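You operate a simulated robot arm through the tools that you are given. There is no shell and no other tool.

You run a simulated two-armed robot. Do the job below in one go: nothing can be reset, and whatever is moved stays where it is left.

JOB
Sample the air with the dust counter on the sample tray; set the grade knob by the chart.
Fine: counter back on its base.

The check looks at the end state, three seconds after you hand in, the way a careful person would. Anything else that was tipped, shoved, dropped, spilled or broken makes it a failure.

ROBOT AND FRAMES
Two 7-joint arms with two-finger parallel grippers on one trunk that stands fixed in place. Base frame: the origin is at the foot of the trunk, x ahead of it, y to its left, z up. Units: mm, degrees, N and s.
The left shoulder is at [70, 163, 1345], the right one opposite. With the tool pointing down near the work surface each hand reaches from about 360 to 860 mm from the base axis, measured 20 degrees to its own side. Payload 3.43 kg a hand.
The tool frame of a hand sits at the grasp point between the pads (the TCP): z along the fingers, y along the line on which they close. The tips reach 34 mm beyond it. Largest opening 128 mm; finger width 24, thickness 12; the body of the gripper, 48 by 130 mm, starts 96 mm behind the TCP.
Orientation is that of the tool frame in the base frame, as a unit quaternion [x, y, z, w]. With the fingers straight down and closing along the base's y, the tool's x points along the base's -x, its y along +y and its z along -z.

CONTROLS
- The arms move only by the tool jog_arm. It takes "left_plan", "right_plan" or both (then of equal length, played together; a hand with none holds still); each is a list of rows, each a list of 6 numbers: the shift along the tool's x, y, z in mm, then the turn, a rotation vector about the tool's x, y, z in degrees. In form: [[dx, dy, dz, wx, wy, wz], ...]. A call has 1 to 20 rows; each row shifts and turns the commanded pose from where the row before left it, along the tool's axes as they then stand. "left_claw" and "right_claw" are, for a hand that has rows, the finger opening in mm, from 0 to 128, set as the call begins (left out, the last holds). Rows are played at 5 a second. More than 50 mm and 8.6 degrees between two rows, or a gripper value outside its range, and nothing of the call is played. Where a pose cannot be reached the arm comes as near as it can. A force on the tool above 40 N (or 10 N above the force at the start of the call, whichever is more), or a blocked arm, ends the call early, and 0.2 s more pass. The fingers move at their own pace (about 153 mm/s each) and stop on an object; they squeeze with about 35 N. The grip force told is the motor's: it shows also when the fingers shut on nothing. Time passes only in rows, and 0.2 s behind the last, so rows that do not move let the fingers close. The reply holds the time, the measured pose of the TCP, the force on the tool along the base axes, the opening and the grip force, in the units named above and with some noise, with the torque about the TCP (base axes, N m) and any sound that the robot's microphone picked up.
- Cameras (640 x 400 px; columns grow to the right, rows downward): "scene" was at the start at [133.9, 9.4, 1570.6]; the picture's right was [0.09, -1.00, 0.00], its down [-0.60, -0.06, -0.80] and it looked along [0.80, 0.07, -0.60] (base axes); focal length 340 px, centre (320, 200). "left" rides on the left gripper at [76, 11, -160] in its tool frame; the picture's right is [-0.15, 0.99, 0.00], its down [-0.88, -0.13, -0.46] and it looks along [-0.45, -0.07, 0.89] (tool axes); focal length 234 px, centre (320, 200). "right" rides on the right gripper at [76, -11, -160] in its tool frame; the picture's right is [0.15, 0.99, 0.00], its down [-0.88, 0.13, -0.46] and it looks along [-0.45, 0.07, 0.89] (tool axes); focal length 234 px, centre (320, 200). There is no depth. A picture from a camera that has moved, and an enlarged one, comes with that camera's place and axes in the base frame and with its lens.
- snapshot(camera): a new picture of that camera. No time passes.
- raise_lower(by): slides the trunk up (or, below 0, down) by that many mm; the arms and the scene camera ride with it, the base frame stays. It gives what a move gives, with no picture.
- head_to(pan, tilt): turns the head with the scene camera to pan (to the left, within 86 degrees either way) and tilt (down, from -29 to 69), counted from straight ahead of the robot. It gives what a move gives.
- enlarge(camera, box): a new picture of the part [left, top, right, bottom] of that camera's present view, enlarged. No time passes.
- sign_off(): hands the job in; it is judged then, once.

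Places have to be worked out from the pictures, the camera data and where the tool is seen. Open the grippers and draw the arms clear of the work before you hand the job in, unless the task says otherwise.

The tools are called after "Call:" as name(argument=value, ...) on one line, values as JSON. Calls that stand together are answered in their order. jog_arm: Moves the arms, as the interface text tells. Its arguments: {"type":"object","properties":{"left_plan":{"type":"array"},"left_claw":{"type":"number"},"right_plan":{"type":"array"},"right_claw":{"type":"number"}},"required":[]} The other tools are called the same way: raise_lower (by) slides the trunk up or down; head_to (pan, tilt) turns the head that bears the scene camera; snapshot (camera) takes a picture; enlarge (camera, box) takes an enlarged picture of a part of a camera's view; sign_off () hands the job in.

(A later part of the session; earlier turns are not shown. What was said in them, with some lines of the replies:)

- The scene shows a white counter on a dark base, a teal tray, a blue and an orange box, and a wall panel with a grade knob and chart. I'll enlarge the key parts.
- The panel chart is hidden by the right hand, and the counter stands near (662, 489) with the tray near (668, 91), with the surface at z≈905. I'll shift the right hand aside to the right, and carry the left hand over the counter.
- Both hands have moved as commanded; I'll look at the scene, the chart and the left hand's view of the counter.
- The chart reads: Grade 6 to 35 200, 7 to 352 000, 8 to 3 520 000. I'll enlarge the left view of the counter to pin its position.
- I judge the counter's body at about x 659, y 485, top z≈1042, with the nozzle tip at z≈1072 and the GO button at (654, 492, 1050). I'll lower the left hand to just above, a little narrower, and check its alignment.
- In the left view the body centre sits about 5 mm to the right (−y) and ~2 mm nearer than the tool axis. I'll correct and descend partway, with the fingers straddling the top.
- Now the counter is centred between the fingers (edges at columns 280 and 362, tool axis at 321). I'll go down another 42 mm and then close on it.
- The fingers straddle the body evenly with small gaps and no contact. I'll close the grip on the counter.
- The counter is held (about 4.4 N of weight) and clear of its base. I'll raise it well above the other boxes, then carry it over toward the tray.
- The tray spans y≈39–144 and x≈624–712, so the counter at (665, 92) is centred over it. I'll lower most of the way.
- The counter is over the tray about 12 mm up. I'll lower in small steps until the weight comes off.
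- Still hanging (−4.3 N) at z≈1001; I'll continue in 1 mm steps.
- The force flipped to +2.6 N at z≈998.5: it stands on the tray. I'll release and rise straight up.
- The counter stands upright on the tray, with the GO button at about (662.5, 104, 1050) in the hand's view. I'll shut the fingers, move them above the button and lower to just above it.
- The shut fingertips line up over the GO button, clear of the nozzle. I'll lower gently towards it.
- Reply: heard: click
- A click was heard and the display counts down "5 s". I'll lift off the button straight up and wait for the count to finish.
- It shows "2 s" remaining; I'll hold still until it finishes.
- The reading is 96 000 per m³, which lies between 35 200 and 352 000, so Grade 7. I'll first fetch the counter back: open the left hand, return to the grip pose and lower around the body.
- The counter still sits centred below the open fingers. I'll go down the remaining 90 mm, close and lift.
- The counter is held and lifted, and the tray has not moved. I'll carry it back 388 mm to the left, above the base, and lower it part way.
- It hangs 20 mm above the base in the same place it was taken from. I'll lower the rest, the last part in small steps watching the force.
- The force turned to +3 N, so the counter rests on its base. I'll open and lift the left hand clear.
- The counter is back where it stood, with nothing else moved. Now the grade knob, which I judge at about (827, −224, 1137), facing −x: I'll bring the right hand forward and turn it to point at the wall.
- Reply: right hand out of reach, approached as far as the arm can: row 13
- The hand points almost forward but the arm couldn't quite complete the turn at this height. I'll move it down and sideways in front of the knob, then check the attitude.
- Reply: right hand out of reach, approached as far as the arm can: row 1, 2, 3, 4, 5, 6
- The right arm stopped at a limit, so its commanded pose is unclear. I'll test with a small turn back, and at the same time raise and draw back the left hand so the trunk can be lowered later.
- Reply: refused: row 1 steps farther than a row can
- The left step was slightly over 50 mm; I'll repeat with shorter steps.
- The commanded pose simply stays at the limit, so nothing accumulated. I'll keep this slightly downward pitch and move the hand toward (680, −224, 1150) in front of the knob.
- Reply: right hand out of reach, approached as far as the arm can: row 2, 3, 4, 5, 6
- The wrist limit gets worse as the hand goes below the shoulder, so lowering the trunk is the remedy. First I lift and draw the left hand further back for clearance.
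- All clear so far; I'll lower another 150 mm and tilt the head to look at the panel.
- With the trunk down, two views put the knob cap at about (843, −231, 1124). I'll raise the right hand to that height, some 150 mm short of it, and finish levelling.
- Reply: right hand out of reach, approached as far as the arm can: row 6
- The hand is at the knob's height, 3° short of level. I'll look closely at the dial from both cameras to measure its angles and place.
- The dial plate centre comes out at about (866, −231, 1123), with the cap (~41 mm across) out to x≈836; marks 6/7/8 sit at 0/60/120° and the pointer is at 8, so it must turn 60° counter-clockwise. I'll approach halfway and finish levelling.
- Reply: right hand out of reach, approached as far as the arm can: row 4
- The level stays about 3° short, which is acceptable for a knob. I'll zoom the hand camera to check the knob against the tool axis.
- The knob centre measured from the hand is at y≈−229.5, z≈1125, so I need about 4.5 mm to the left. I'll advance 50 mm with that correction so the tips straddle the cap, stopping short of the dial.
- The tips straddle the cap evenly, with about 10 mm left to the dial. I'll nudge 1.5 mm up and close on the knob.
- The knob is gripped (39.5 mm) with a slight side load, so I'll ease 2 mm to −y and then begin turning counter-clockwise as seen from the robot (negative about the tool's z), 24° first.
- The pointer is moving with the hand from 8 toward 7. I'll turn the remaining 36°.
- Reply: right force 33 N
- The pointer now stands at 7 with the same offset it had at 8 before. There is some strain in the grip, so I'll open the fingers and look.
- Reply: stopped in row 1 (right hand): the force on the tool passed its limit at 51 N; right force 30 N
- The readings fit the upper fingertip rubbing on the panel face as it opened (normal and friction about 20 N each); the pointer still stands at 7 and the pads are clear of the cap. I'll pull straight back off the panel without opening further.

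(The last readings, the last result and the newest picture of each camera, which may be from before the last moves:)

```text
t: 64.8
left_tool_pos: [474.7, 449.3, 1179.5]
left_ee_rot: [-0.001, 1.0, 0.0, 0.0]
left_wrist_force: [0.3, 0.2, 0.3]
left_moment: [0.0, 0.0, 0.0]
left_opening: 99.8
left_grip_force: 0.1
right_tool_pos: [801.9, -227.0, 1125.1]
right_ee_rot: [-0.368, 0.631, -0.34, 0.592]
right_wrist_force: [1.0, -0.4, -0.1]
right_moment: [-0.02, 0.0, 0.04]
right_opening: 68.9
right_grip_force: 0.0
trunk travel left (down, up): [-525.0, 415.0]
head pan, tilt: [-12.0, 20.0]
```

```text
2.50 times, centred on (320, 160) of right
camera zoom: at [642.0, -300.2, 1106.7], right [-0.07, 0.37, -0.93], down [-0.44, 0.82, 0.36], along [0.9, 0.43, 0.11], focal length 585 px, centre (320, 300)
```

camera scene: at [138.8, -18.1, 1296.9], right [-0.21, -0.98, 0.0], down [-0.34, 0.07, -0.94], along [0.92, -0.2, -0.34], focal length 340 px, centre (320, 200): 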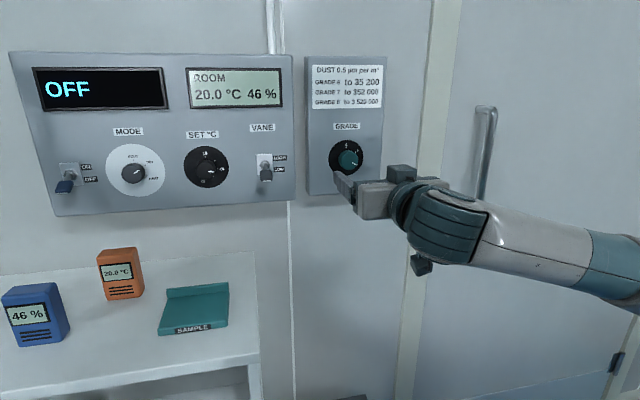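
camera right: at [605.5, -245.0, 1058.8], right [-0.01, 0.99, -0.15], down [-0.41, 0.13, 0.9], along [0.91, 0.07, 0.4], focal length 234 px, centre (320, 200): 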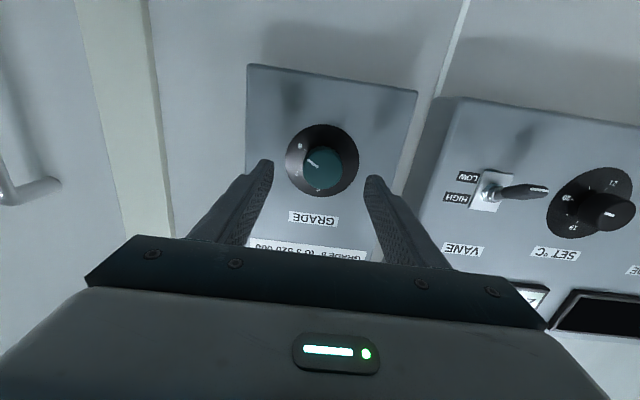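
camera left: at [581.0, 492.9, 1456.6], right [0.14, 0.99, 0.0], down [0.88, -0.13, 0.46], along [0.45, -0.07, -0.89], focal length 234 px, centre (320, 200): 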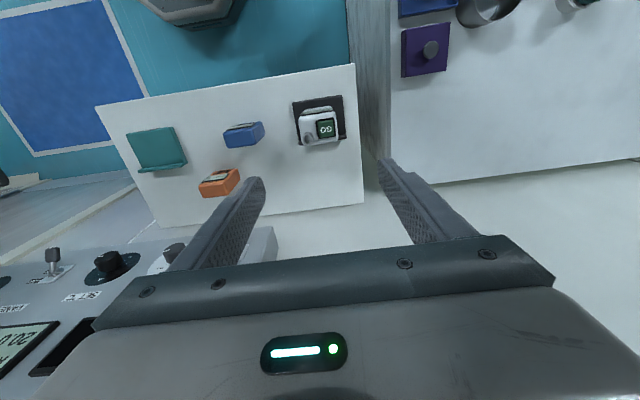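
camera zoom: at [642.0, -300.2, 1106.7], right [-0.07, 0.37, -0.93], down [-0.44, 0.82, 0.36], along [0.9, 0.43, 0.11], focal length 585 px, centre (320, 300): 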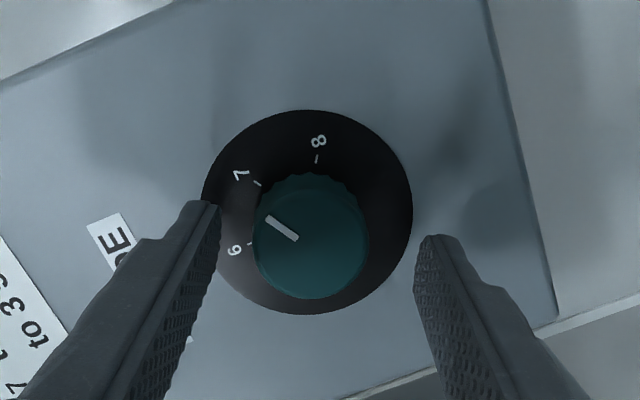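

The hand is free of load now and the knob undisturbed. I'll withdraw a further 120 mm and look straight at the dial.

Call:
jog_arm(right_plan=[[0, 0, -30, 0, 0, 0], [0, 0, -30, 0, 0, 0], [0, 0, -30, 0, 0, 0], [0, 0, -30, 0, 0, 0], [0, 0, 0, 0, 0, 0]])

Call:
enlarge(camera="scene", box=[310, 120, 380, 190])

Call:
snapshot(camera="scene")

Call:
snapshot(camera="right")

```text
t: 66.0
left_tool_pos: [474.1, 447.7, 1177.9]
left_ee_rot: [-0.002, 1.0, 0.0, 0.0]
left_wrist_force: [0.5, -0.5, 0.1]
left_moment: [0.01, 0.0, 0.02]
left_opening: 99.8
left_grip_force: 0.0
right_tool_pos: [682.1, -226.2, 1133.7]
right_ee_rot: [-0.369, 0.631, -0.338, 0.593]
right_wrist_force: [-0.5, 0.7, 0.2]
right_moment: [0.02, 0.04, -0.01]
right_opening: 69.0
right_grip_force: 0.1
trunk travel left (down, up): [-525.0, 415.0]
head pan, tilt: [-12.0, 20.0]
```

```text
5.71 times, centred on (345, 155) of scene
camera zoom: at [138.5, -17.8, 1297.0], right [-0.21, -0.98, 0.0], down [-0.34, 0.07, -0.94], along [0.92, -0.2, -0.34], focal length 1942 px, centre (177, 457)
```

zoom: 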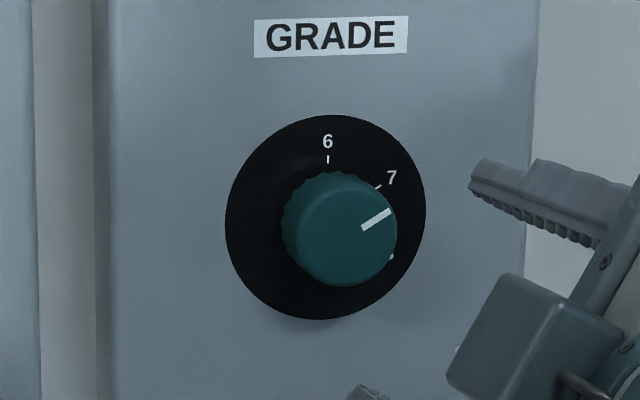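

```text
taken
camera scene: at [138.5, -17.8, 1297.0], right [-0.21, -0.98, 0.0], down [-0.34, 0.07, -0.94], along [0.92, -0.2, -0.34], focal length 340 px, centre (320, 200)
```

scene: 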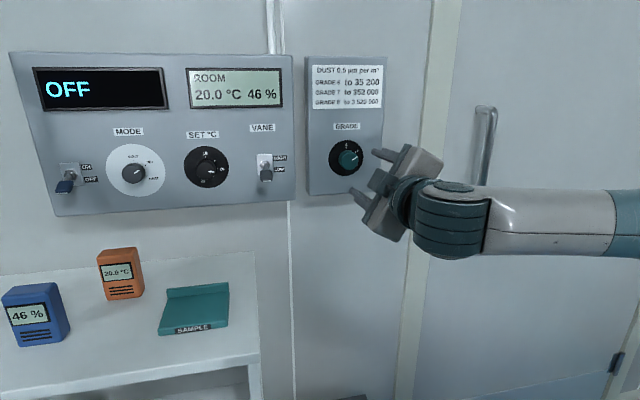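

```text
taken
camera right: at [521.9, -298.9, 1115.1], right [-0.07, 0.37, -0.93], down [-0.44, 0.82, 0.36], along [0.9, 0.43, 0.11], focal length 234 px, centre (320, 200)
```

right: 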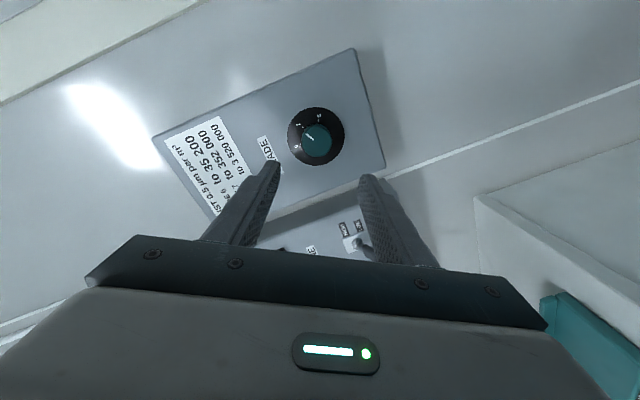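

The pointer reads exactly at 7 (59° from the top). I'll draw the right hand further back with the fingers open and turn the head to verify the counter.

Call:
jog_arm(right_plan=[[0, 0, -30, 0, 0, 0], [0, 0, -30, 0, 0, 0], [0, 0, -30, 0, 0, 0], [0, 0, 0, 0, 0, 0]], right_claw=100)

Call:
head_to(pan=15, tilt=28)

Call:
snapshot(camera="scene")

Call:
snapshot(camera="left")

```text
t: 67.0
left_tool_pos: [474.1, 449.6, 1177.7]
left_ee_rot: [0.0, 1.0, 0.0, 0.0]
left_wrist_force: [0.7, -0.3, -1.2]
left_moment: [0.0, 0.01, 0.01]
left_opening: 99.8
left_grip_force: 0.1
right_tool_pos: [597.7, -226.3, 1140.1]
right_ee_rot: [-0.37, 0.631, -0.339, 0.592]
right_wrist_force: [0.0, -0.7, -0.5]
right_moment: [0.05, 0.01, -0.02]
right_opening: 99.9
right_grip_force: 0.1
right hand out of reach, approached as far as the arm can: row 3
trunk travel left (down, up): [-525.0, 415.0]
head pan, tilt: [-12.0, 20.0]
```

```text
t: 67.9
left_tool_pos: [473.4, 449.8, 1178.6]
left_ee_rot: [0.0, 1.0, 0.0, 0.0]
left_wrist_force: [-0.6, -0.8, -0.6]
left_moment: [0.01, -0.02, 0.03]
left_opening: 100.0
left_grip_force: 0.0
right_tool_pos: [597.4, -226.9, 1140.0]
right_ee_rot: [-0.369, 0.631, -0.339, 0.593]
right_wrist_force: [0.6, 0.2, 0.5]
right_moment: [-0.03, -0.03, -0.02]
right_opening: 99.9
right_grip_force: 0.0
trunk travel left (down, up): [-525.0, 415.0]
head pan, tilt: [15.0, 28.0]
```

```text
taken
camera scene: at [135.1, 24.9, 1284.2], right [0.26, -0.97, 0.0], down [-0.45, -0.12, -0.88], along [0.85, 0.23, -0.47], focal length 340 px, centre (320, 200)
```

scene: 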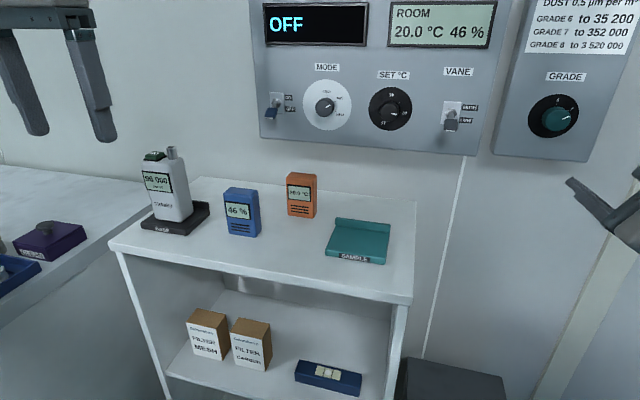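

```text
taken
camera left: at [397.6, 460.9, 1337.7], right [0.15, 0.99, 0.0], down [0.88, -0.13, 0.46], along [0.45, -0.07, -0.89], focal length 234 px, centre (320, 200)
```

left: 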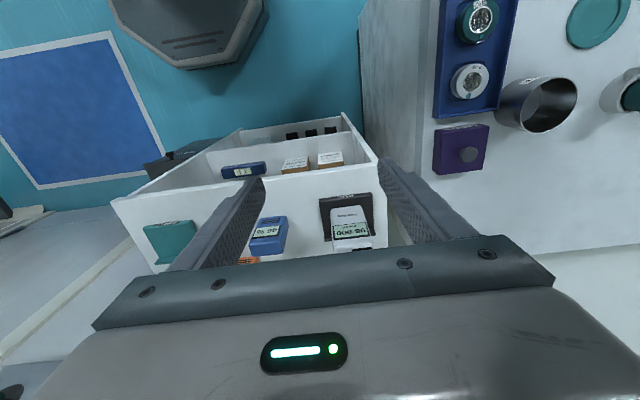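

The counter stands on its base showing 96 000, the grade knob points to 7, and everything else is in place. Both hands are open and clear, so I hand the job in.

Call:
sign_off()

```text
The job is handed in.
```

I sampled the air on the tray, set the grade knob to 7, and put the dust counter back on its base. The job is handed in; I don't have the check's result.

- **Reading:** The counter showed 96 000 per m³ after its countdown. On the chart that falls between Grade 6 (to 35 200) and Grade 7 (to 352 000), so it is Grade 7.
- **Knob:** I turned it from 8 to 7, and the close-up afterwards shows the pointer on the 7 mark.
- **Counter:** It stands upright on its base in the spot I took it from, still showing 96 000.
- **Panel contact:** When I let go of the knob, a fingertip seems to have rubbed the panel face, and the force briefly reached 51 N. I pulled straight back. The knob had not turned, and the pictures show no mark on the panel.

Nothing else in the final pictures had moved or tipped. Both grippers are open and clear of the work. I left the trunk 300 mm lower than it started, because the right hand could not reach the knob level otherwise.
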